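You operate a simulated robot arm through the tools that you are given. There is no shell and no other tool.

The job below is to be done with a simulated two-armed robot. You get a single attempt, and the scene is never put back.

TASK
Park the clip in its holder, set both stops as the card says and slide the carriage to each.
Fine: brake on first; the yarn stays in disc and eye; end at the grey stop.

The check looks at the end state, three seconds after you hand in, the way a careful person would. Anything else that was tipped, shoved, dropped, spilled or broken makes it a failure.

THE ROBOT
Two 7-joint arms with fingered hands on one trunk that stands fixed in place. Base frame: the origin is at the foot of the trunk, x ahead of it, y to its left, z up; the work surface is at about z = 78. Units: cm, rad, N and s.
The left shoulder is at [5, 21.4, 86.9], the right one opposite. With the tool pointing down near the work surface each hand reaches from about 40 to 90 cm from the base axis, measured 20 degrees to its own side. Payload 3 kg a hand.
The tool frame of a hand sits at the grasp point between the pads (the TCP): z along the fingers, y along the line on which they close. The tips reach 2.6 cm beyond it. The gripper opens to 13.2 cm. The gripper's body begins 7.3 cm behind the TCP. The gripper is a hand of 3 fingers: y runs from the thumb to the fingers, the wrist lies at [0, 0, -22.9] in the tool frame, and closing takes about 1.5 s.
Orientation is told as [roll, pitch, yaw] about the base's x, y, z axes, in that order, counted from this pose: with the fingers straight down and closing along the base's y, the tool's x points along the base's -x, its y along +y and its z along -z.

THE INTERFACE
- The arms move only by the tool step_arm. It takes "left_moves", "right_moves" or both (then of equal length, played together; a hand with none holds still); each is a list of rows, each a list of 6 numbers: the shift along the tool's x, y, z in cm, then the turn, a rotation vector about the tool's x, y, z in degrees. In form: [[dx, dy, dz, rx, ry, rz], ...]. A call has 1 to 20 rows; each row shifts and turns the commanded pose from where the row before left it, along the tool's axes as they then stand. "left_fingers" and "right_fingers" are, for a hand that has rows, the finger opening in cm, from 0 to 13.2, set as the call begins (left out, the last holds). Rows are played at 5 a second. More than 5 cm and 0.15 rad between two rows, or a gripper value outside its range, and nothing of the call is played. A pose out of reach is approached as far as the arm can. The call stops where the force on the tool passes 40 N (or 10 N more than at its start, if that is more) or the arm is blocked; 0.2 s more then pass. Each finger travels about 7.2 cm/s and halts on what it meets, pressing with about 31 N; the grip force reading is that of the motor and also rises with nothing between the fingers. The clock runs only during rows and for 0.2 s after the last one: add rows that do not move to give the fingers time. The reply holds the time, the measured pose of the TCP, the force on the tool along the base axes, the opening and the grip force, in the units named above and with some noise, with the torque about the TCP (base axes, N m) and any sound that the robot's microphone picked up.
- Cameras (640 x 400 px; columns grow to the right, rows downward): "scene" is now at [2.41, -0.56, 151.1]; the picture's right is [-0.06, -1.00, 0.00], its down [-0.68, 0.04, -0.73] and it looks along [0.73, -0.04, -0.69] (base axes); focal length 352 px, centre (320, 200). "left" rides on the left gripper at [-6.2, 0.3, -9.2] in its tool frame; the picture's right is [-0.05, -1.00, 0.00], its down [0.83, -0.04, -0.56] and it looks along [0.55, -0.03, 0.83] (tool axes); focal length 230 px, centre (320, 200). "right" rides on the right gripper at [6.1, 0.3, -9.2] in its tool frame; the picture's right is [-0.05, 1.00, 0.00], its down [-0.83, -0.04, -0.56] and it looks along [-0.55, -0.03, 0.83] (tool axes); focal length 230 px, centre (320, 200). There is no depth. A picture from a camera that has moved, and an enlarged one, comes with that camera's place and axes in the base frame and with its lens. The place of the scene camera against the robot may be out by one fixed shift of up to 2.5 cm in any direction.
- snapshot(camera): a new picture of that camera. The clock stands still meanwhile.
- set_fingers(finger1, finger2, thumb_bend, hand): sets how far each is bent, from 0 (flat) to 1 (curled in); at 0.3 the hand is open as for a grip, at 0.7 the pads meet at the TCP. One left out holds its place. A second passes; each finger stops where it meets its share of the squeeze, and holds until it gets a number again. A gripper value or a shape takes the hand back. It gives what a move gives, with no picture; readings hold the bend of each and the force on the fingers (four entries, about 0 where the hand has none), thumb and palm.
- hand_shape(shape, hand): the hand has 3 fingers and takes this shape, open, in about a second: jaw (thumb against the fingers, like two jaws); tri (thumb and two fingers); tip (a fingertip pinch); poke (one finger out to press); point (the index stretched); flat (the hand flat); cup (the hand cupped); fist (a fist). The gripper value then closes the fingers along that shape, each until it touches; the sizes above hold for jaw. It gives what a move gives, with no picture.
- aim_head(pan, tilt): turns the head with the scene camera to pan (to the left, within 1.501 rad either way) and tilt (down, from -0.506 to 1.204), counted from straight ahead of the robot. It gives what a move gives.
- inspect(camera, box): a new picture of the part [left, top, right, bottom] of that camera's present view, enlarged. The clock stands still meanwhile.
- job_done(): hands the job in; it is judged then, once.

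Nothing tells you positions but the pictures and the camera data. Unless the task says otherwise, let go and move clear before handing in.

The tools are called after "Call:" by a JSON object that holds its "fn" and its "kwargs". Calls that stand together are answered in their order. step_arm: Moves the arms, as the interface text tells. Its arguments: {"type":"object","properties":{"left_moves":{"type":"array","items":{"type":"array","items":{"type":"number"}}},"left_fingers":{"type":"number"},"right_moves":{"type":"array","items":{"type":"array","items":{"type":"number"}}},"right_fingers":{"type":"number"}},"required":[]} The other tools are called the same way: hand_shape (shape, hand) gives the hand a shape; set_fingers (finger1, finger2, thumb_bend, hand) moves the fingers one by one; aim_head (pan, tilt) turns the head that bears the scene camera; snapshot (camera) takes a picture; inspect (camera, box) takes an enlarged picture of a part of a camera's view; job_done () hands the job in.

At the start:

```text
t: 0.0
left_tcp_pos: [62.59, 7.56, 110.06]
left_tool_rot: [-0.001, 0.0, -0.213]
left_contact_force: [-0.2, 0.5, 0.5]
left_ft_torque: [-0.01, -0.03, 0.02]
left_width: 13.21
left_grasp_force: 0.0
left_shape: jaw
left_bend: [0.3, 0.3, 0.3]
left_finger forces: [0.1, 0.0, 0.0, 0.1, 0.0, 0.0]
right_tcp_pos: [45.52, -27.98, 117.05]
right_tool_rot: [0.0, 0.0, -0.212]
right_contact_force: [-0.1, -0.1, -1.1]
right_ft_torque: [0.04, -0.01, -0.04]
right_width: 13.19
right_grasp_force: 0.1
right_shape: jaw
right_bend: [0.3, 0.3, 0.3]
right_finger forces: [0.0, 0.0, 0.0, 0.0, 0.1, 0.0]
head pan, tilt: [-0.056, 0.754]
```

scene: 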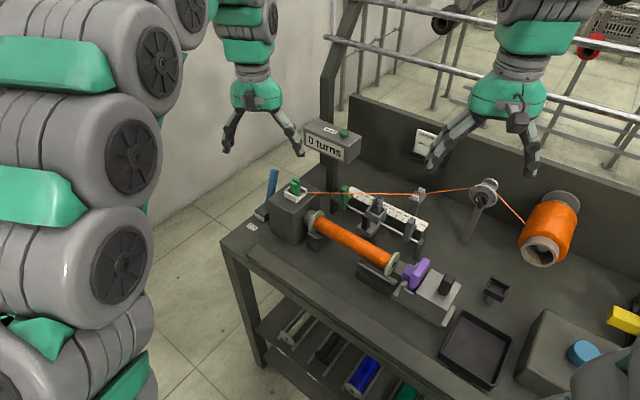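
right: 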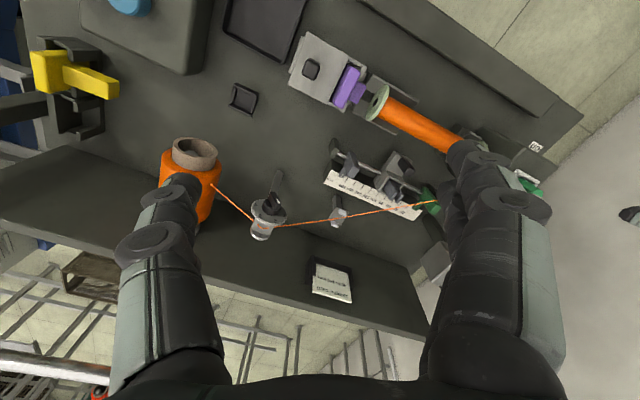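
left: 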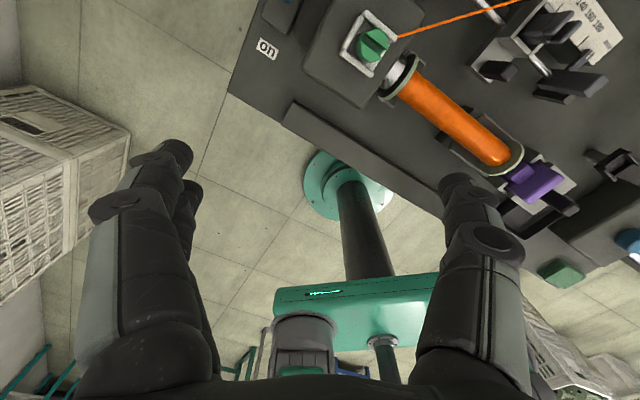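

I see a winding bench with an orange bobbin, a traverse rail with a ruler and two stops, a carriage with an eye, a tension disc, a yarn spool and a card on the back wall. I'll look closer at each part before moving anything.

Call:
{"fn": "inspect", "kwargs": {"camera": "scene", "box": [400, 110, 480, 160]}}

Call:
{"fn": "inspect", "kwargs": {"camera": "scene", "box": [240, 160, 440, 285]}}

Call:
{"fn": "inspect", "kwargs": {"camera": "scene", "box": [420, 160, 640, 300]}}

Call:
{"fn": "inspect", "kwargs": {"camera": "right", "box": [220, 120, 460, 310]}}

Call:
{"fn": "inspect", "kwargs": {"camera": "left", "box": [240, 0, 640, 220]}}

```text
8.00 times, centred on (440, 135) of scene
camera zoom: at [2.41, -0.56, 151.1], right [-0.06, -1.0, 0.0], down [-0.68, 0.04, -0.73], along [0.73, -0.04, -0.69], focal length 2820 px, centre (-640, 720)
```

zoom: 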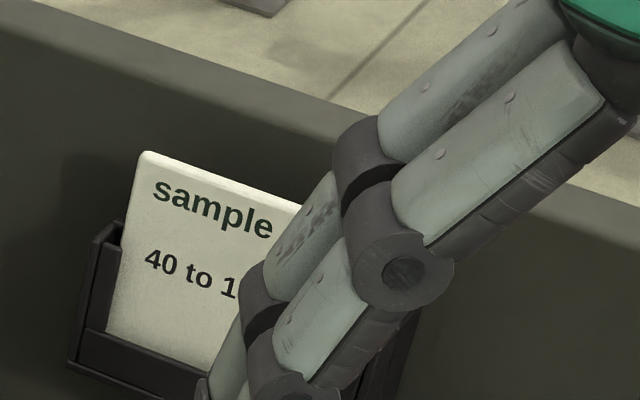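

```text
3.20 times, centred on (340, 222) of scene
camera zoom: at [2.41, -0.56, 151.1], right [-0.06, -1.0, 0.0], down [-0.68, 0.04, -0.73], along [0.73, -0.04, -0.69], focal length 1128 px, centre (256, 128)
```

zoom: 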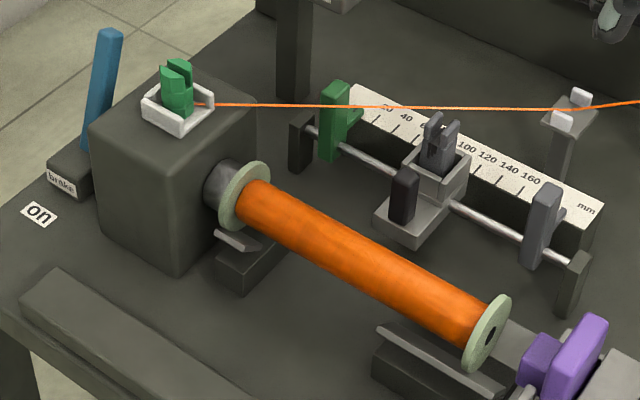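

```text
2.86 times, centred on (530, 230) of scene
camera zoom: at [2.41, -0.56, 151.1], right [-0.06, -1.0, 0.0], down [-0.68, 0.04, -0.73], along [0.73, -0.04, -0.69], focal length 1007 px, centre (-280, 114)
```

zoom: 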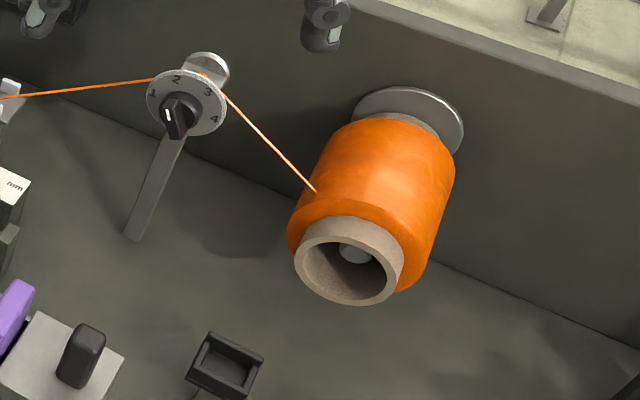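

```text
2.11 times, centred on (340, 215) of right
camera zoom: at [39.59, -26.14, 126.3], right [0.26, 0.97, 0.0], down [0.8, -0.22, 0.56], along [0.54, -0.14, -0.83], focal length 484 px, centre (278, 168)
```

zoom: 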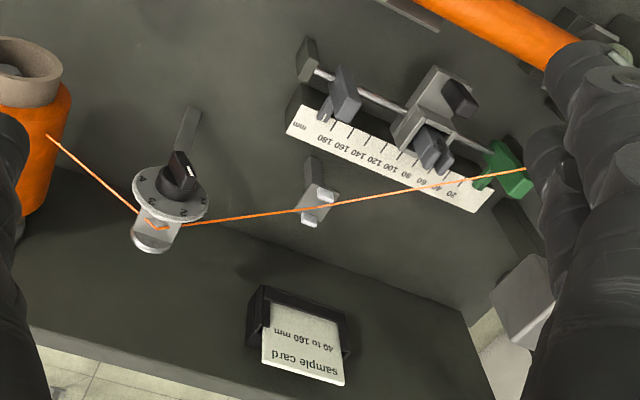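

```text
1.60 times, centred on (440, 110) of left
camera zoom: at [68.75, 6.74, 119.29], right [-0.16, -0.99, 0.0], down [-0.82, 0.13, 0.56], along [-0.55, 0.09, -0.83], focal length 368 px, centre (128, 344)
```

zoom: 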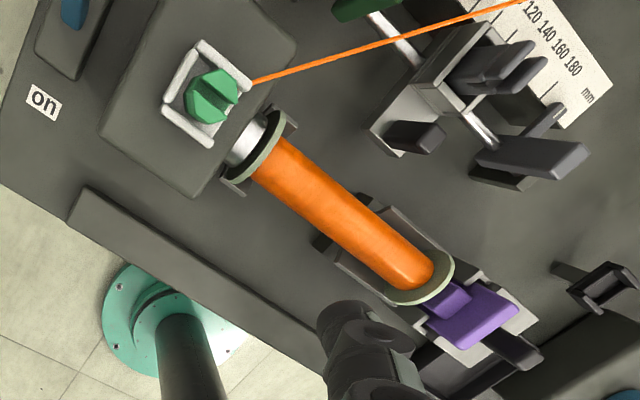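

I can see a card reading "40 to 160 mm", a green and a grey stop, a carriage between them, and a green clip holding the yarn end on the headstock. I need closer views of the clip, its candidate holders and the brake.

Call:
{"fn": "inspect", "kwargs": {"camera": "scene", "box": [240, 160, 320, 210]}}

Call:
{"fn": "inspect", "kwargs": {"camera": "scene", "box": [330, 170, 440, 240]}}

Call:
{"fn": "inspect", "kwargs": {"camera": "scene", "box": [350, 240, 510, 340]}}

Call:
{"fn": "inspect", "kwargs": {"camera": "left", "box": [330, 0, 430, 62]}}

Call:
{"fn": "inspect", "kwargs": {"camera": "scene", "box": [480, 260, 640, 400]}}

Call:
{"fn": "inspect", "kwargs": {"camera": "scene", "box": [240, 280, 440, 400]}}

```text
8.00 times, centred on (280, 185) of scene
camera zoom: at [2.41, -0.56, 151.1], right [-0.06, -1.0, 0.0], down [-0.68, 0.04, -0.73], along [0.73, -0.04, -0.69], focal length 2820 px, centre (640, 320)
```

zoom: 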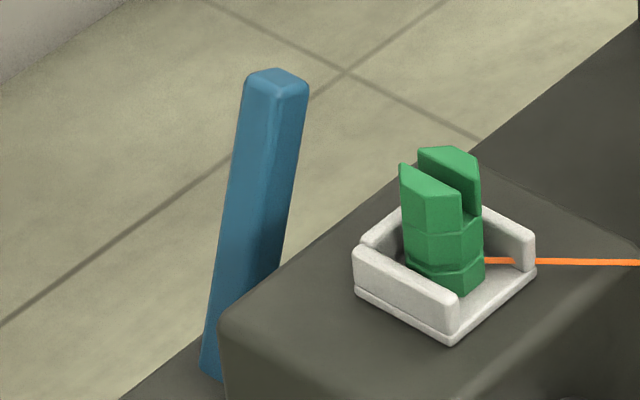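

```text
5.71 times, centred on (385, 205) of scene
camera zoom: at [2.41, -0.56, 151.1], right [-0.06, -1.0, 0.0], down [-0.68, 0.04, -0.73], along [0.73, -0.04, -0.69], focal length 2014 px, centre (-51, 171)
```

zoom: 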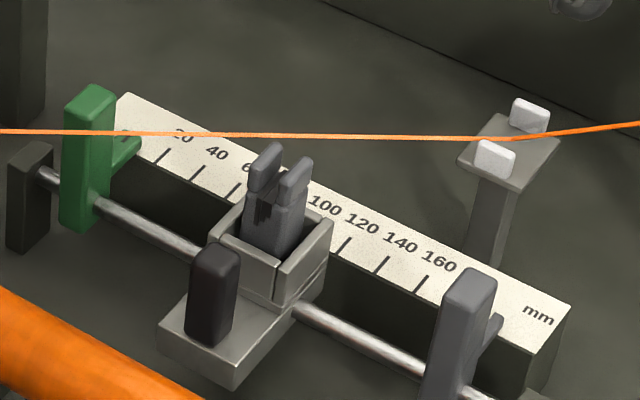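

```text
4.00 times, centred on (430, 290) of scene
camera zoom: at [2.41, -0.56, 151.1], right [-0.06, -1.0, 0.0], down [-0.68, 0.04, -0.73], along [0.73, -0.04, -0.69], focal length 1410 px, centre (-120, -160)
```

zoom: 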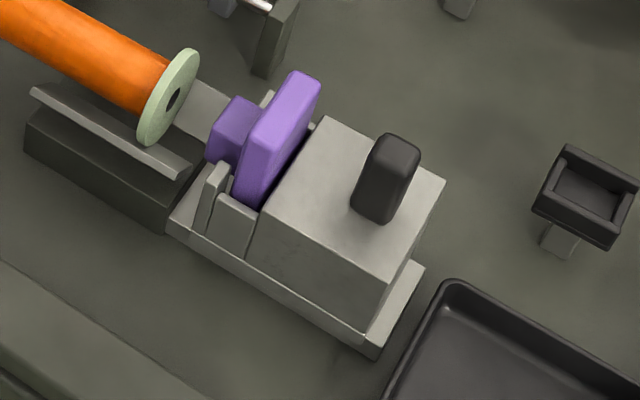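

```text
6.40 times, centred on (380, 31) of left
camera zoom: at [68.75, 6.74, 119.29], right [-0.16, -0.99, 0.0], down [-0.82, 0.13, 0.56], along [-0.55, 0.09, -0.83], focal length 1472 px, centre (-64, 1282)
```

zoom: 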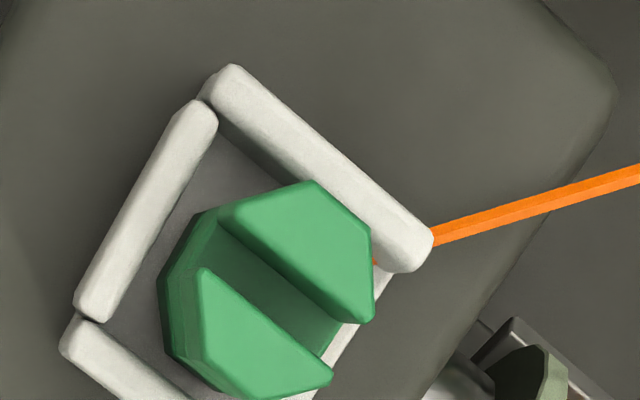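

```text
2.86 times, centred on (560, 330) of scene
camera zoom: at [2.41, -0.56, 151.1], right [-0.06, -1.0, 0.0], down [-0.68, 0.04, -0.73], along [0.73, -0.04, -0.69], focal length 1007 px, centre (-366, -171)
```

zoom: 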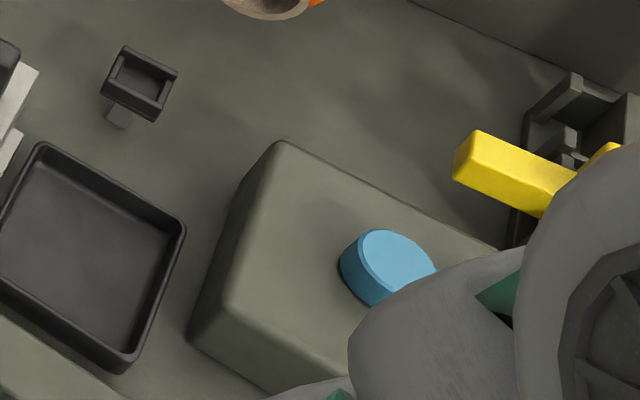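

```text
3.20 times, centred on (340, 340) of scene
camera zoom: at [2.41, -0.56, 151.1], right [-0.06, -1.0, 0.0], down [-0.68, 0.04, -0.73], along [0.73, -0.04, -0.69], focal length 1128 px, centre (256, -248)
```

zoom: 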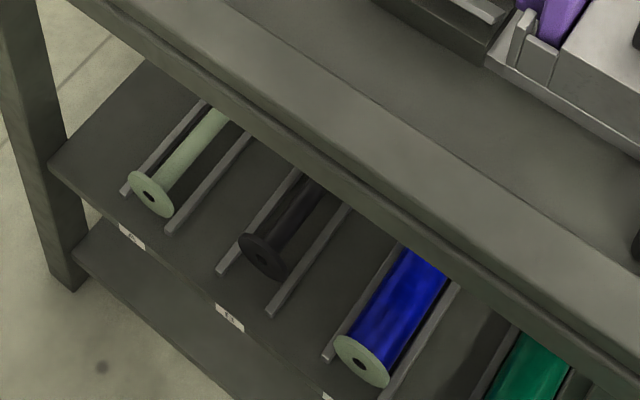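

The green clip carries the yarn end and sits in a white seat on the headstock. An empty black seat on a post stands right of the tailstock. I'll look around with the head for labels and other holders.

Call:
{"fn": "aim_head", "kwargs": {"pan": -0.5, "tilt": 0.85}}

Call:
{"fn": "snapshot", "kwargs": {"camera": "scene"}}

```text
t: 0.9
left_tcp_pos: [62.53, 7.59, 110.03]
left_tool_rot: [-0.001, 0.0, -0.214]
left_contact_force: [0.1, 0.4, -0.1]
left_ft_torque: [-0.01, 0.02, -0.01]
left_width: 13.19
left_grasp_force: 0.2
left_shape: jaw
left_bend: [0.3, 0.3, 0.3]
left_finger forces: [0.0, 0.1, 0.1, 0.1, 0.1, 0.0]
right_tcp_pos: [45.53, -27.79, 117.1]
right_tool_rot: [-0.002, 0.0, -0.212]
right_contact_force: [-0.8, 0.6, 0.5]
right_ft_torque: [0.01, -0.04, 0.0]
right_width: 13.18
right_grasp_force: 0.0
right_shape: jaw
right_bend: [0.3, 0.3, 0.3]
right_finger forces: [0.0, 0.1, 0.1, 0.1, 0.1, 0.0]
head pan, tilt: [-0.499, 0.85]
```

```text
taken
```

scene: 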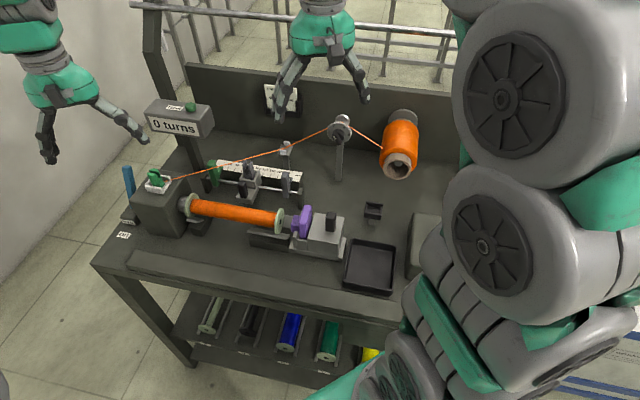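

The bench is turned about 45° from the robot. The carriage, stops, eye and disc are roughly in the right arm's area, and the headstock, brake and clip are near x≈68, y≈2. I'll zoom in on the black post holder, the carriage seat and the white seat.

Call:
{"fn": "inspect", "kwargs": {"camera": "right", "box": [215, 75, 275, 113]}}

Call:
{"fn": "inspect", "kwargs": {"camera": "scene", "box": [348, 190, 400, 222]}}

Call:
{"fn": "inspect", "kwargs": {"camera": "right", "box": [320, 130, 450, 220]}}

Call:
{"fn": "inspect", "kwargs": {"camera": "scene", "box": [110, 150, 190, 240]}}

Call:
{"fn": "inspect", "kwargs": {"camera": "left", "box": [470, 0, 640, 106]}}

Call:
{"fn": "inspect", "kwargs": {"camera": "right", "box": [220, 160, 370, 250]}}

```text
10.53 times, centred on (245, 94) of right
camera zoom: at [39.58, -26.14, 126.3], right [0.26, 0.97, 0.0], down [0.8, -0.22, 0.56], along [0.54, -0.15, -0.83], focal length 2422 px, centre (1110, 1316)
```

zoom: 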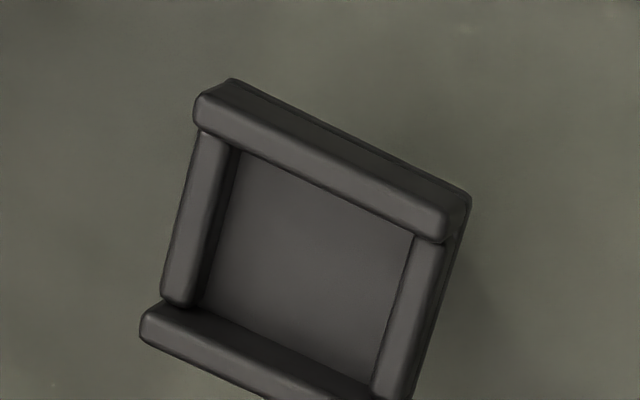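

```text
12.31 times, centred on (374, 206) of scene
camera zoom: at [1.02, -3.83, 150.34], right [-0.48, -0.88, 0.0], down [-0.66, 0.36, -0.66], along [0.58, -0.32, -0.75], focal length 4339 px, centre (-345, 126)
```

zoom: 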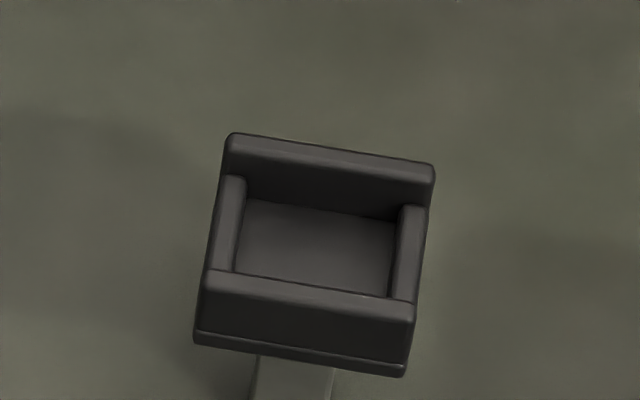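

```text
4.44 times, centred on (385, 175) of right
camera zoom: at [39.58, -26.14, 126.3], right [0.26, 0.97, 0.0], down [0.8, -0.22, 0.56], along [0.54, -0.15, -0.83], focal length 1022 px, centre (31, 311)
```

zoom: 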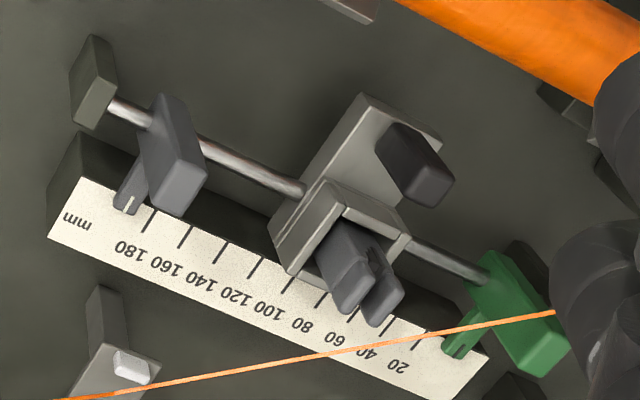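

```text
4.44 times, centred on (150, 195) of scene
camera zoom: at [1.02, -3.83, 150.34], right [-0.48, -0.88, 0.0], down [-0.66, 0.36, -0.66], along [0.58, -0.32, -0.75], focal length 1567 px, centre (1076, 222)
```

zoom: 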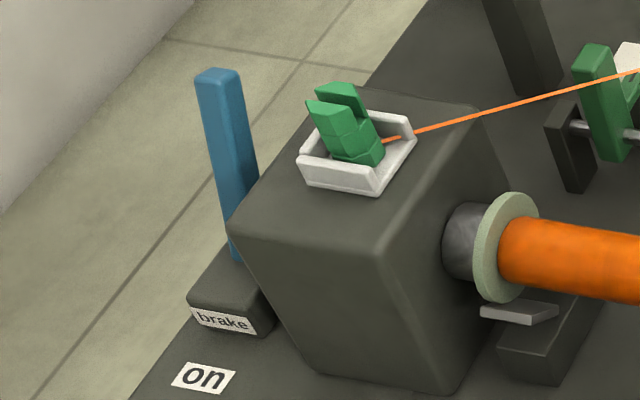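

```text
3.76 times, centred on (555, 53) of left
camera zoom: at [68.75, 6.74, 119.29], right [-0.16, -0.99, 0.0], down [-0.82, 0.13, 0.56], along [-0.55, 0.09, -0.83], focal length 866 px, centre (-565, 753)
```

zoom: 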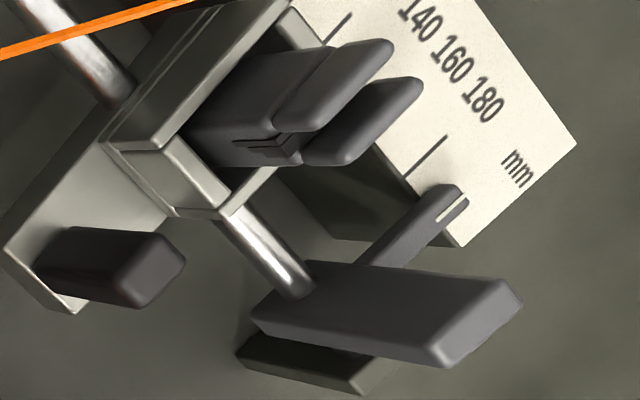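

```text
4.27 times, centred on (295, 205) of right
camera zoom: at [39.58, -26.14, 126.3], right [0.26, 0.97, 0.0], down [0.8, -0.22, 0.56], along [0.54, -0.15, -0.83], focal length 982 px, centre (427, 179)
```

zoom: 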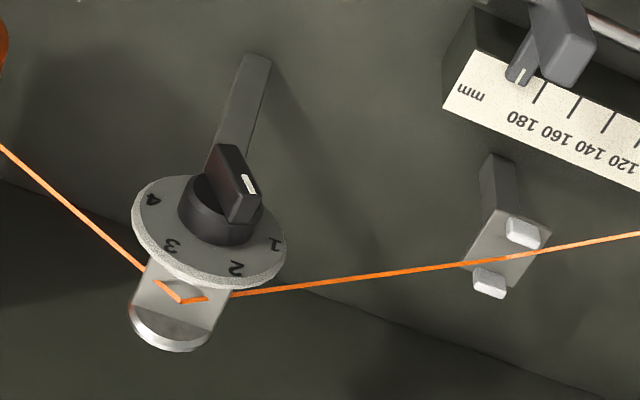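

I'm comparing the three seats: white on the headstock (green clip in it), steel on the carriage (grey forked piece in it), and the black one on the post (empty). I'll zoom hard on each to see which is the clip's holder.

Call:
{"fn": "aim_head", "kwargs": {"pan": -0.25, "tilt": 0.75}}

Call:
{"fn": "snapshot", "kwargs": {"camera": "scene"}}

Call:
{"fn": "inspect", "kwargs": {"camera": "left", "box": [490, 0, 570, 50]}}

Call:
{"fn": "inspect", "kwargs": {"camera": "right", "box": [370, 145, 420, 210]}}

Call:
{"fn": "inspect", "kwargs": {"camera": "left", "box": [330, 0, 430, 80]}}

```text
t: 1.7
left_tcp_pos: [62.54, 7.52, 110.06]
left_tool_rot: [0.001, 0.0, -0.212]
left_contact_force: [0.1, -0.1, -0.7]
left_ft_torque: [0.04, -0.01, 0.0]
left_width: 13.17
left_grasp_force: 0.1
left_shape: jaw
left_bend: [0.3, 0.3, 0.3]
left_finger forces: [0.0, 0.1, 0.1, 0.0, 0.1, 0.1]
right_tcp_pos: [45.42, -27.8, 117.16]
right_tool_rot: [0.001, 0.0, -0.211]
right_contact_force: [0.0, -0.4, -0.1]
right_ft_torque: [0.01, 0.0, -0.02]
right_width: 13.21
right_grasp_force: 0.1
right_shape: jaw
right_bend: [0.3, 0.3, 0.3]
right_finger forces: [0.1, 0.0, 0.0, 0.0, 0.1, 0.1]
head pan, tilt: [-0.25, 0.75]
```

```text
taken
```

scene: 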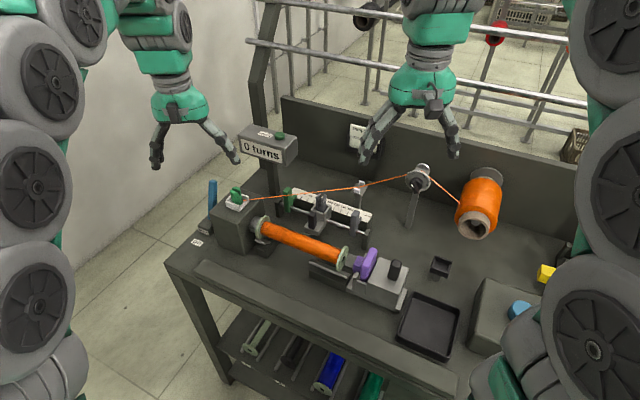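

```text
8.00 times, centred on (530, 25) of left
camera zoom: at [68.75, 6.74, 119.29], right [-0.16, -0.99, 0.0], down [-0.82, 0.13, 0.56], along [-0.55, 0.09, -0.83], focal length 1841 px, centre (-1360, 1600)
```

zoom: 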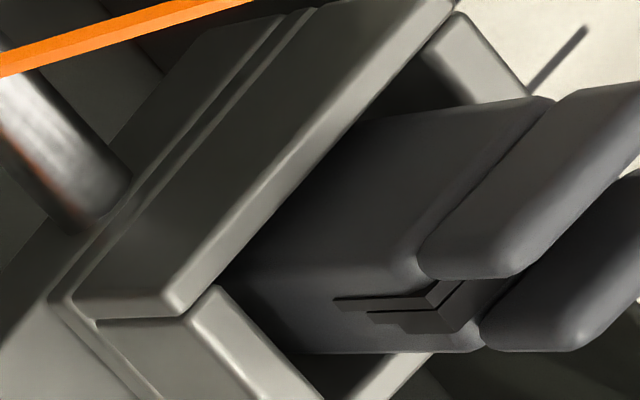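

```text
6.15 times, centred on (395, 178) of right
camera zoom: at [39.59, -26.14, 126.3], right [0.26, 0.97, 0.0], down [0.8, -0.22, 0.56], along [0.54, -0.15, -0.83], focal length 1416 px, centre (-142, 338)
```

zoom: 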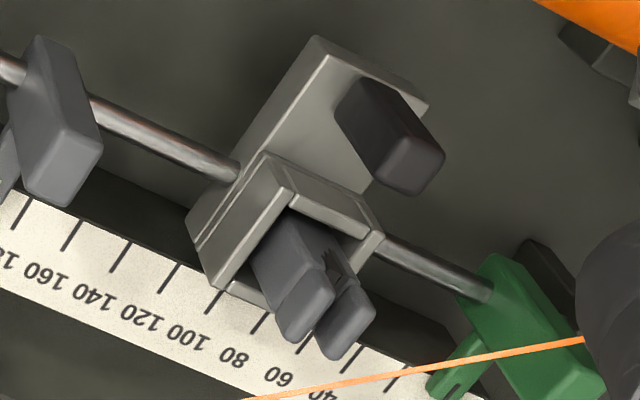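

```text
5.00 times, centred on (380, 40) of left
camera zoom: at [68.75, 6.74, 119.29], right [-0.16, -0.99, 0.0], down [-0.82, 0.13, 0.56], along [-0.55, 0.09, -0.83], focal length 1150 px, centre (20, 1000)
```

zoom: 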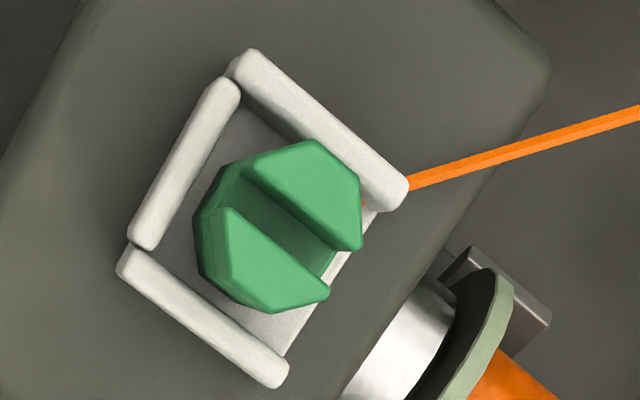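

The grey piece on the carriage also looks like a small jawed part, so I need better viewpoints before deciding which one is the clip. I'll turn the left hand for a view along the bench from its left end, and raise the right hand a little to clear the view.

Call:
{"fn": "step_arm", "kwargs": {"left_moves": [[0, 0, -1, 0, 0, -7.3], [0, 0, -1, 0, 0, -7.3], [0, 0, 0, 0, 0, -7.3], [0, 0, 0, 0, 0, -7.3], [0, 0, 0, 0, 0, -7.3], [0, 0, 0, 0, 0, -7.3], [0, 0, 0, 0, 0, -7.3], [0, 0, 0, 0, 0, -7.3]]}}

Call:
{"fn": "snapshot", "kwargs": {"camera": "left"}}

Call:
{"fn": "snapshot", "kwargs": {"camera": "scene"}}

```text
t: 3.5
left_tcp_pos: [62.57, 7.54, 111.95]
left_tool_rot: [0.001, 0.0, 0.81]
left_contact_force: [0.2, 0.4, 0.4]
left_ft_torque: [0.03, 0.01, -0.01]
left_width: 13.18
left_grasp_force: 0.1
left_shape: jaw
left_bend: [0.3, 0.3, 0.3]
left_finger forces: [0.0, 0.0, 0.0, 0.0, 0.0, 0.0]
right_tcp_pos: [45.47, -27.88, 117.11]
right_tool_rot: [-0.001, -0.001, -0.214]
right_contact_force: [-0.5, 0.8, -1.1]
right_ft_torque: [0.04, 0.0, 0.02]
right_width: 13.22
right_grasp_force: 0.0
right_shape: jaw
right_bend: [0.3, 0.3, 0.3]
right_finger forces: [0.0, 0.1, 0.1, 0.1, 0.0, 0.0]
head pan, tilt: [-0.25, 0.75]
```

```text
taken
camera left: at [66.69, 12.38, 121.21], right [0.76, -0.65, 0.0], down [-0.54, -0.63, 0.56], along [-0.36, -0.42, -0.83], focal length 230 px, centre (320, 200)
```

left: 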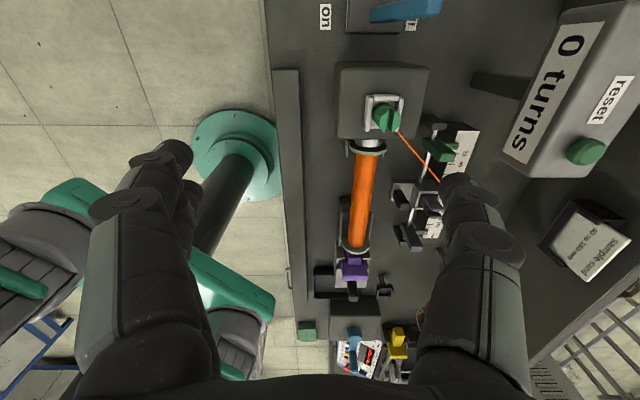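

```text
taken
```

scene: 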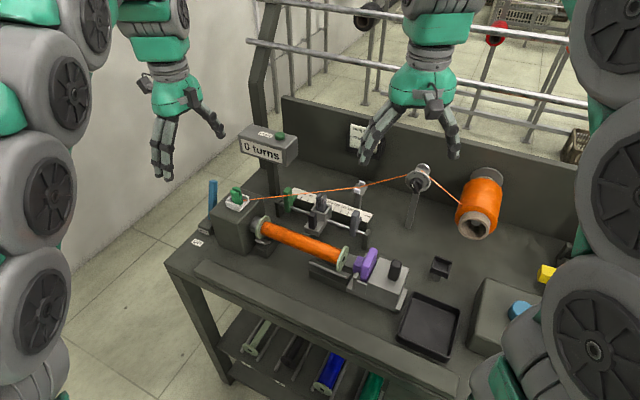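

The display, brake, headstock and card ("sample card, 40 to 160 mm") are in view. I'll move the left hand further out along the bench's left end to look at the brake, clip and carriage together.

Call:
{"fn": "step_arm", "kwargs": {"left_moves": [[-4.2, 1.2, -0.5, 0, 0, 0], [-4.2, 1.2, -0.5, 0, 0, 0], [-4.2, 1.2, -0.5, 0, 0, 0], [0, 0, 0, 0, 0, 0]]}}

Call:
{"fn": "snapshot", "kwargs": {"camera": "left"}}

Call:
{"fn": "inspect", "kwargs": {"camera": "left", "box": [280, 40, 440, 140]}}

Call:
{"fn": "inspect", "kwargs": {"camera": "left", "box": [360, 120, 480, 240]}}

Call:
{"fn": "inspect", "kwargs": {"camera": "left", "box": [300, 260, 460, 400]}}

```text
t: 4.5
left_tcp_pos: [68.65, 18.95, 113.64]
left_tool_rot: [0.001, 0.001, 0.807]
left_contact_force: [-0.6, -0.6, -0.2]
left_ft_torque: [-0.03, -0.02, -0.03]
left_width: 13.17
left_grasp_force: 0.0
left_shape: jaw
left_bend: [0.3, 0.3, 0.3]
left_finger forces: [0.1, 0.0, 0.0, 0.1, 0.0, 0.0]
right_tcp_pos: [45.53, -27.81, 117.03]
right_tool_rot: [0.0, 0.0, -0.213]
right_contact_force: [-0.1, 0.1, 1.5]
right_ft_torque: [-0.03, 0.01, -0.01]
right_width: 13.18
right_grasp_force: 0.0
right_shape: jaw
right_bend: [0.3, 0.3, 0.3]
right_finger forces: [0.0, 0.0, 0.0, 0.0, 0.0, 0.1]
head pan, tilt: [-0.25, 0.75]
```

```text
taken
camera left: at [72.87, 23.81, 122.73], right [0.76, -0.65, 0.0], down [-0.54, -0.63, 0.56], along [-0.36, -0.42, -0.83], focal length 230 px, centre (320, 200)
```

left: 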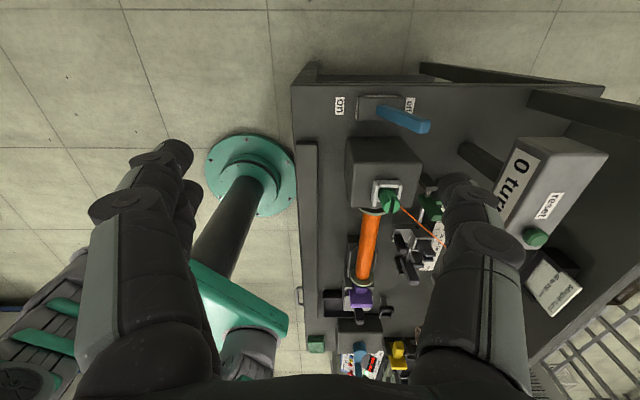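

```text
4.00 times, centred on (360, 90) of left
camera zoom: at [72.87, 23.81, 122.73], right [0.76, -0.65, 0.0], down [-0.54, -0.63, 0.56], along [-0.36, -0.42, -0.83], focal length 920 px, centre (160, 640)
```

zoom: 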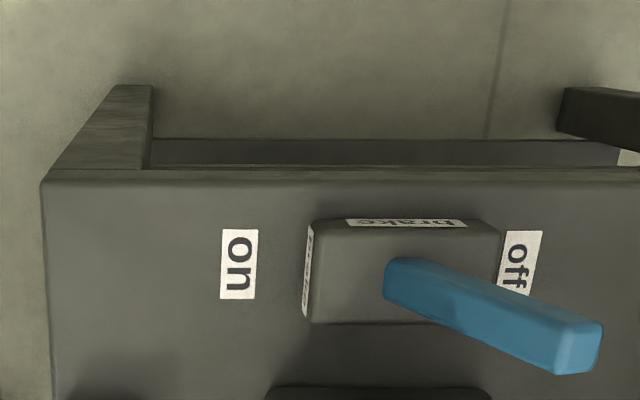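

```text
3.33 times, centred on (420, 180) of left
camera zoom: at [72.87, 23.81, 122.73], right [0.76, -0.65, 0.0], down [-0.54, -0.63, 0.56], along [-0.36, -0.42, -0.83], focal length 767 px, centre (-13, 267)
```

zoom: 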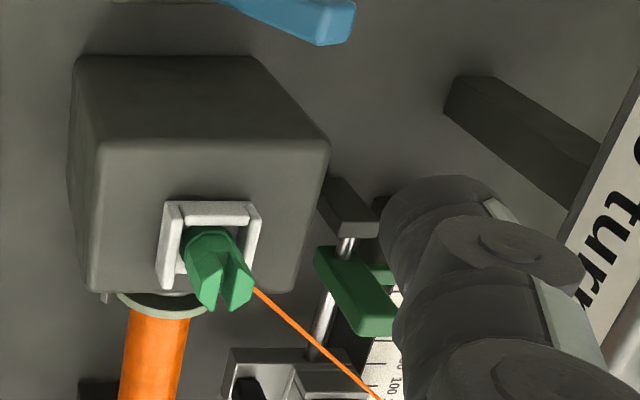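

```text
2.86 times, centred on (380, 330) of left
camera zoom: at [72.87, 23.81, 122.73], right [0.76, -0.65, 0.0], down [-0.54, -0.63, 0.56], along [-0.36, -0.42, -0.83], focal length 657 px, centre (149, -171)
```

zoom: 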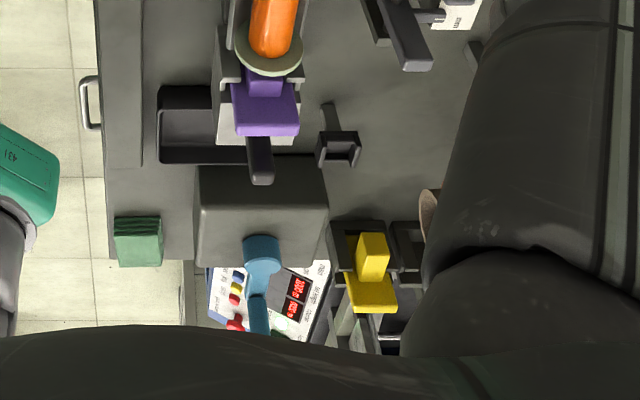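

Brake labels are clear: the lever leans to "off" (back) and "on" is at the front. Now I'll measure the seats and pieces with scene zooms.

Call:
{"fn": "inspect", "kwargs": {"camera": "scene", "box": [295, 185, 345, 240]}}

Call:
{"fn": "inspect", "kwargs": {"camera": "scene", "box": [205, 170, 265, 220]}}

Call:
{"fn": "inspect", "kwargs": {"camera": "scene", "box": [420, 245, 460, 285]}}

Call:
{"fn": "inspect", "kwargs": {"camera": "right", "box": [20, 40, 180, 160]}}

```text
7.27 times, centred on (320, 212) of scene
camera zoom: at [2.18, -2.13, 151.14], right [-0.25, -0.97, 0.0], down [-0.66, 0.17, -0.73], along [0.71, -0.18, -0.68], focal length 2564 px, centre (320, 109)
```

zoom: 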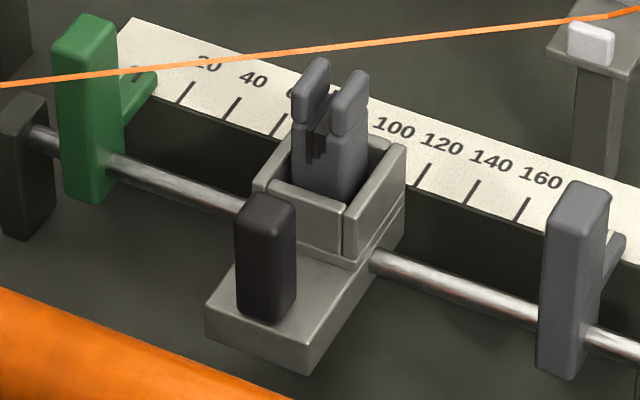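

```text
8.00 times, centred on (235, 195) of scene
camera zoom: at [2.18, -2.13, 151.14], right [-0.25, -0.97, 0.0], down [-0.66, 0.17, -0.73], along [0.71, -0.18, -0.68], focal length 2820 px, centre (1000, 240)
```

zoom: 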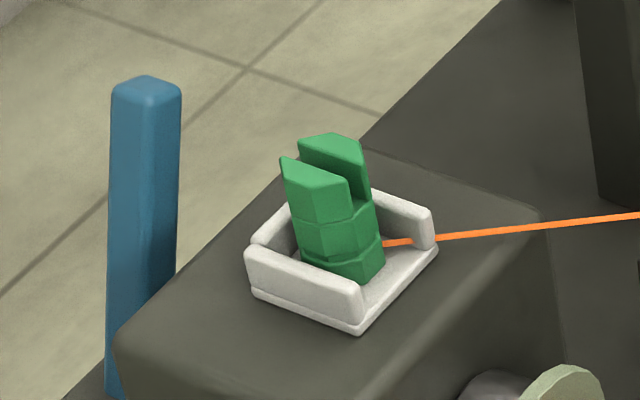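

```text
10.00 times, centred on (440, 265) of scene
camera zoom: at [2.18, -2.13, 151.14], right [-0.25, -0.97, 0.0], down [-0.66, 0.17, -0.73], along [0.71, -0.18, -0.68], focal length 3525 px, centre (-880, -450)
```

zoom: 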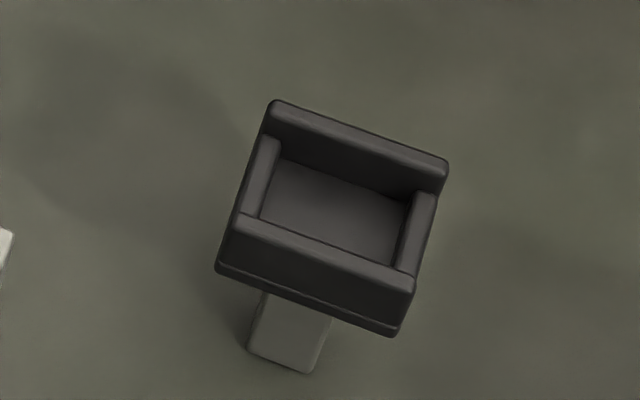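

```text
3.33 times, centred on (100, 100) of right
camera zoom: at [39.59, -26.14, 126.31], right [0.26, 0.97, 0.0], down [0.8, -0.22, 0.56], along [0.54, -0.14, -0.83], focal length 767 px, centre (1053, 533)
```

zoom: 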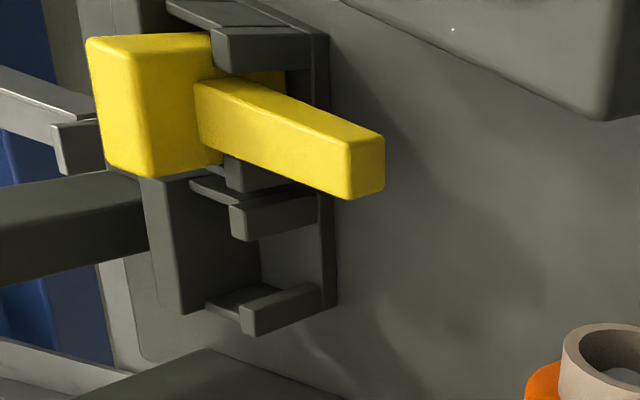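

Every seat uses the same construction, and the black post holder is the only free one. I'll look at the grey piece and the green clip at higher magnification to tell which is "the clip".

Call:
{"fn": "inspect", "kwargs": {"camera": "scene", "box": [312, 190, 328, 202]}}

Call:
{"fn": "inspect", "kwargs": {"camera": "right", "box": [384, 172, 408, 206]}}

Call:
{"fn": "inspect", "kwargs": {"camera": "scene", "box": [222, 183, 262, 212]}}

Call:
{"fn": "inspect", "kwargs": {"camera": "scene", "box": [340, 170, 380, 210]}}

Call:
{"fn": "inspect", "kwargs": {"camera": "left", "box": [375, 180, 410, 215]}}

Call:
{"fn": "inspect", "kwargs": {"camera": "left", "box": [385, 220, 450, 290]}}

```text
16.00 times, centred on (320, 196) of scene
camera zoom: at [2.18, -2.13, 151.14], right [-0.25, -0.97, 0.0], down [-0.66, 0.17, -0.73], along [0.71, -0.18, -0.68], focal length 5640 px, centre (320, 264)
```

zoom: 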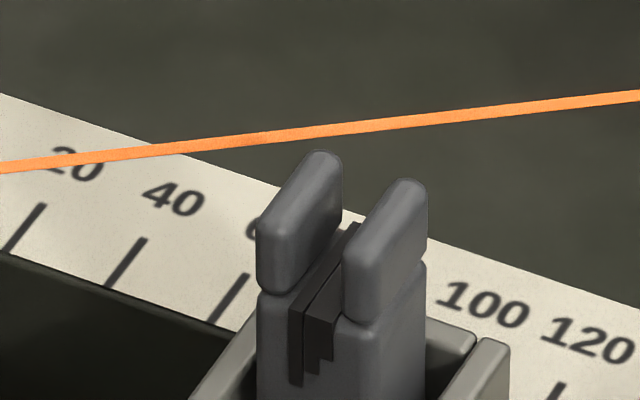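

```text
11.76 times, centred on (396, 189) of right
camera zoom: at [39.59, -26.14, 126.31], right [0.26, 0.97, 0.0], down [0.8, -0.22, 0.56], along [0.54, -0.14, -0.83], focal length 2707 px, centre (-574, 329)
```

zoom: 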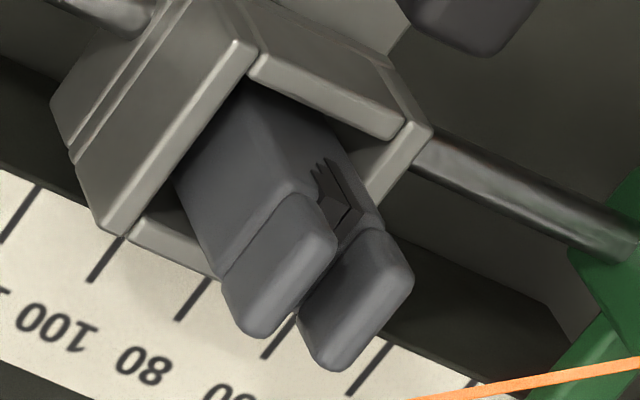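

```text
13.79 times, centred on (242, 198) of scene
camera zoom: at [2.18, -2.13, 151.14], right [-0.25, -0.97, 0.0], down [-0.66, 0.17, -0.73], along [0.71, -0.18, -0.68], focal length 4862 px, centre (1396, 234)
```

zoom: 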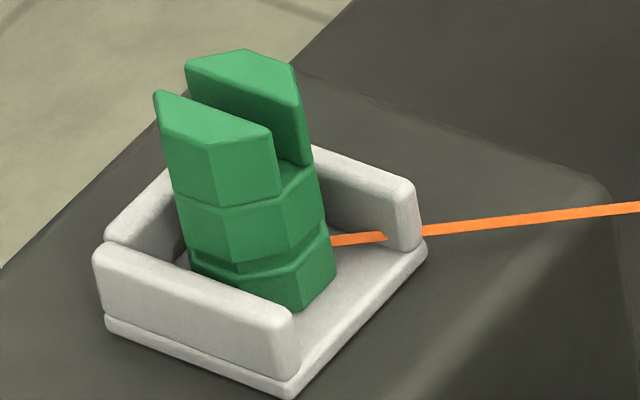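

```text
10.00 times, centred on (360, 190) of scene
camera zoom: at [2.18, -2.13, 151.14], right [-0.25, -0.97, 0.0], down [-0.66, 0.17, -0.73], along [0.71, -0.18, -0.68], focal length 3525 px, centre (-80, 300)
```

zoom: 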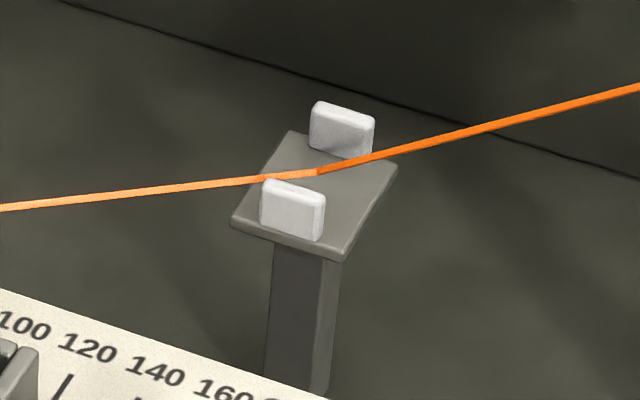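

```text
11.43 times, centred on (392, 198) of left
camera zoom: at [72.87, 23.81, 122.73], right [0.76, -0.65, 0.0], down [-0.54, -0.63, 0.56], along [-0.36, -0.42, -0.83], focal length 2629 px, centre (-509, 229)
```

zoom: 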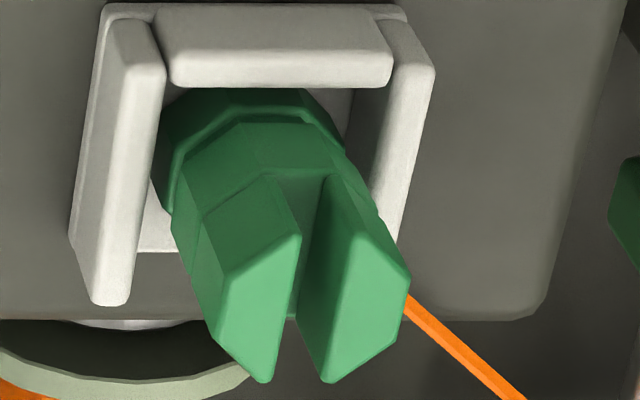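

```text
5.71 times, centred on (418, 255) of left
camera zoom: at [72.87, 23.81, 122.73], right [0.76, -0.65, 0.0], down [-0.54, -0.63, 0.56], along [-0.36, -0.42, -0.83], focal length 1315 px, centre (-237, -114)
```

zoom: 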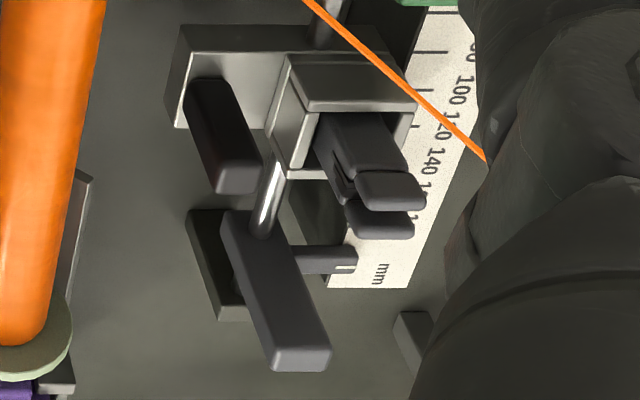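

I take the green piece carrying the yarn end as the clip. Its parking holder is the empty black seat on the post near the spool. The grey fork on the carriage is the yarn guide.

First the brake. The lever tip is near (77.8, 7.5, 91), so I'll bring the left hand above it with the fingers straddling it front and back.

Call:
{"fn": "step_arm", "kwargs": {"left_moves": [[0.5, -3.55, 2.9, 0, 0, 0], [0.5, -3.55, 2.9, 0, 0, 0], [0.5, -3.55, 2.9, 0, 0, 0], [0.5, -3.55, 2.9, 0, 0, 0], [0, 0, 0, 0, 0, 0], [0, 0, 0, 0, 0, 0]], "left_fingers": 6}}

Call:
{"fn": "snapshot", "kwargs": {"camera": "left"}}

Call:
{"fn": "snapshot", "kwargs": {"camera": "scene"}}

Call:
{"fn": "inspect", "kwargs": {"camera": "scene", "box": [170, 100, 330, 240]}}

```text
t: 5.9
left_tcp_pos: [77.48, 7.83, 101.7]
left_tool_rot: [0.001, 0.001, 0.807]
left_contact_force: [-0.4, -0.1, -0.6]
left_ft_torque: [-0.01, -0.01, -0.01]
left_width: 6.07
left_grasp_force: 0.0
left_shape: jaw
left_bend: [0.73, 0.73, 0.7]
left_finger forces: [0.0, 0.0, 0.0, 0.1, 0.1, 0.1]
right_tcp_pos: [45.63, -27.93, 116.92]
right_tool_rot: [-0.001, 0.001, -0.212]
right_contact_force: [0.8, 0.1, -0.1]
right_ft_torque: [-0.03, -0.02, 0.04]
right_width: 13.18
right_grasp_force: 0.1
right_shape: jaw
right_bend: [0.3, 0.3, 0.3]
right_finger forces: [0.0, 0.0, 0.1, 0.0, 0.0, 0.0]
head pan, tilt: [-0.25, 0.75]
```

```text
taken
camera left: at [81.53, 12.59, 110.97], right [0.76, -0.65, 0.0], down [-0.54, -0.63, 0.56], along [-0.36, -0.42, -0.83], focal length 230 px, centre (320, 200)
```

left: 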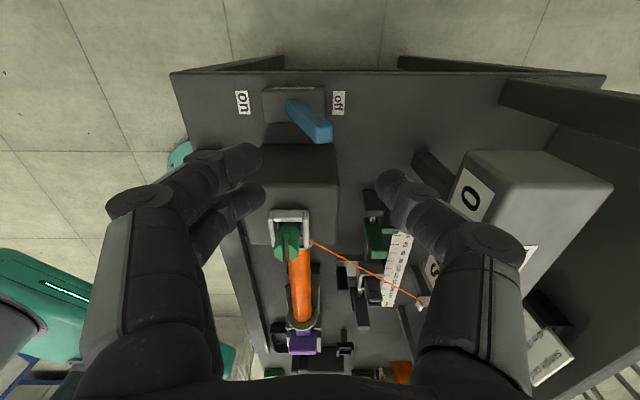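

```text
taken
```

scene: 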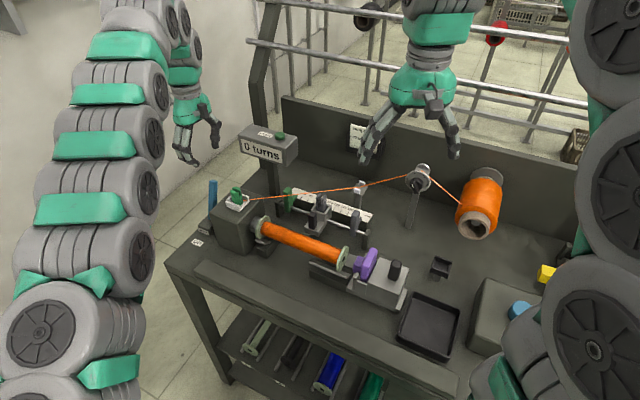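

```text
2.86 times, centred on (250, 170) of scene
camera zoom: at [2.18, -2.14, 151.14], right [-0.25, -0.97, 0.0], down [-0.66, 0.17, -0.73], along [0.71, -0.18, -0.68], focal length 1007 px, centre (520, 286)
```

zoom: 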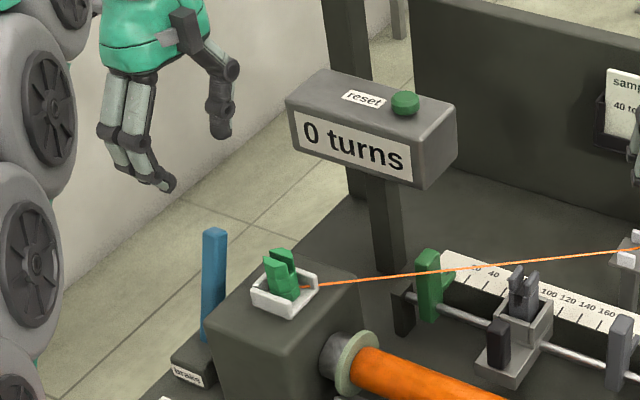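

The lever tip lies straight below the TCP, between the fingers. I'll lower the hand so they straddle it.

Call:
{"fn": "step_arm", "kwargs": {"left_moves": [[0, 0.15, 4, 0, 0, 0], [0, 0.15, 4, 0, 0, 0], [0, 0, 3.2, 0, 0, 0], [0, 0, 0, 0, 0, 0]]}}

Call:
{"fn": "snapshot", "kwargs": {"camera": "left"}}

Call:
{"fn": "inspect", "kwargs": {"camera": "scene", "box": [170, 130, 270, 260]}}

```text
t: 6.9
left_tcp_pos: [77.61, 8.08, 90.45]
left_tool_rot: [0.0, -0.001, 0.807]
left_contact_force: [0.3, -0.6, 0.2]
left_ft_torque: [-0.01, -0.05, 0.0]
left_width: 6.03
left_grasp_force: 0.1
left_shape: jaw
left_bend: [0.73, 0.73, 0.7]
left_finger forces: [0.0, 0.0, 0.0, 0.0, 0.0, 0.0]
right_tcp_pos: [45.5, -27.83, 117.1]
right_tool_rot: [0.001, -0.001, -0.212]
right_contact_force: [-0.3, 0.2, 0.4]
right_ft_torque: [0.0, 0.0, 0.01]
right_width: 13.19
right_grasp_force: 0.1
right_shape: jaw
right_bend: [0.3, 0.3, 0.3]
right_finger forces: [0.0, 0.0, 0.0, 0.0, 0.1, 0.0]
head pan, tilt: [-0.25, 0.75]
```

```text
taken
camera left: at [81.7, 12.85, 99.78], right [0.76, -0.65, 0.0], down [-0.54, -0.63, 0.56], along [-0.36, -0.42, -0.83], focal length 230 px, centre (320, 200)
```

left: 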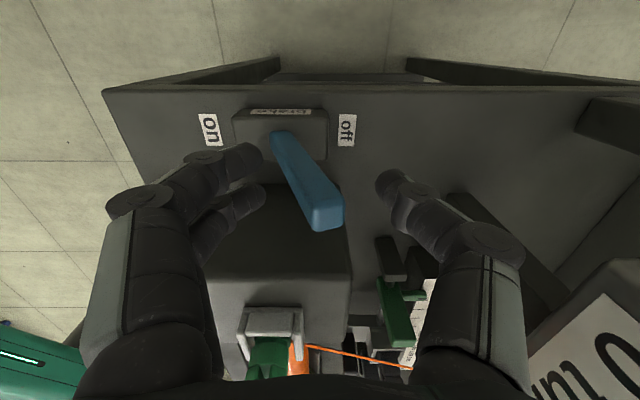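

```text
3.08 times, centred on (220, 195) of scene
camera zoom: at [2.18, -2.14, 151.14], right [-0.25, -0.97, 0.0], down [-0.66, 0.17, -0.73], along [0.71, -0.18, -0.68], focal length 1085 px, centre (628, 215)
```

zoom: 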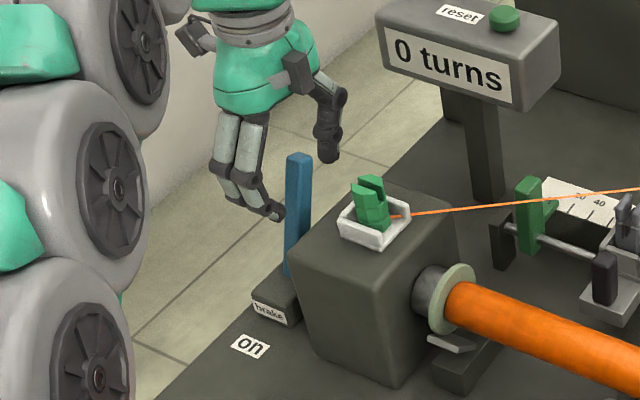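

The thumb is behind the lever and the fingers are in front. I'll drag the lever toward "on" along the hand's +y.

Call:
{"fn": "step_arm", "kwargs": {"left_moves": [[0, 1, 0, 0, 0, 0], [0, 1, 0, 0, 0, 0], [0, 1, 0, 0, 0, 0], [0, 1, 0, 0, 0, 0], [0, 1, 0, 0, 0, 0], [0, 1, 0, 0, 0, 0], [0, 1, 0, 0, 0, 0], [0, 1, 0, 0, 0, 0]]}}

Call:
{"fn": "snapshot", "kwargs": {"camera": "left"}}

Call:
{"fn": "inspect", "kwargs": {"camera": "scene", "box": [170, 130, 270, 260]}}

```text
t: 8.7
left_tcp_pos: [71.43, 13.63, 90.68]
left_tool_rot: [-0.001, 0.001, 0.807]
left_contact_force: [0.0, -0.1, 0.6]
left_ft_torque: [0.0, -0.01, -0.01]
left_width: 6.04
left_grasp_force: 0.0
left_shape: jaw
left_bend: [0.73, 0.73, 0.7]
left_finger forces: [0.0, 0.1, 0.0, 0.0, 0.4, 0.1]
right_tcp_pos: [45.41, -27.83, 117.03]
right_tool_rot: [-0.001, 0.0, -0.213]
right_contact_force: [-0.8, -0.9, -0.1]
right_ft_torque: [0.01, 0.01, -0.01]
right_width: 13.2
right_grasp_force: 0.1
right_shape: jaw
right_bend: [0.3, 0.3, 0.3]
right_finger forces: [0.0, 0.1, 0.1, 0.0, 0.0, 0.1]
head pan, tilt: [-0.25, 0.75]
```

```text
taken
camera left: at [75.62, 18.42, 99.9], right [0.76, -0.65, 0.0], down [-0.54, -0.63, 0.56], along [-0.36, -0.42, -0.83], focal length 230 px, centre (320, 200)
```

left: 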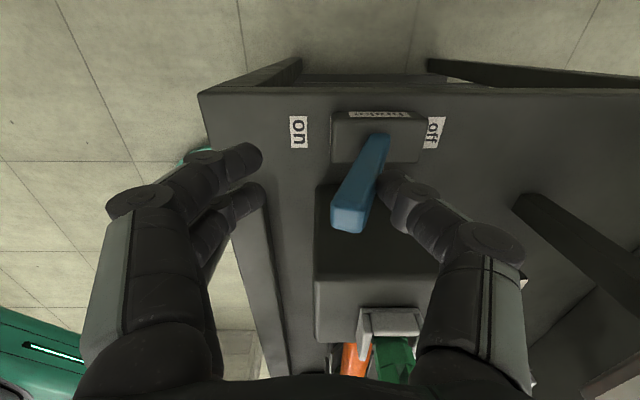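

```text
3.08 times, centred on (220, 195) of scene
camera zoom: at [2.18, -2.14, 151.14], right [-0.25, -0.97, 0.0], down [-0.66, 0.17, -0.73], along [0.71, -0.18, -0.68], focal length 1085 px, centre (628, 215)
```

zoom: 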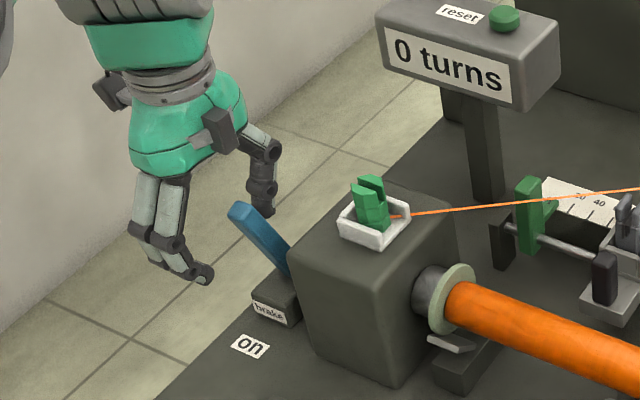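

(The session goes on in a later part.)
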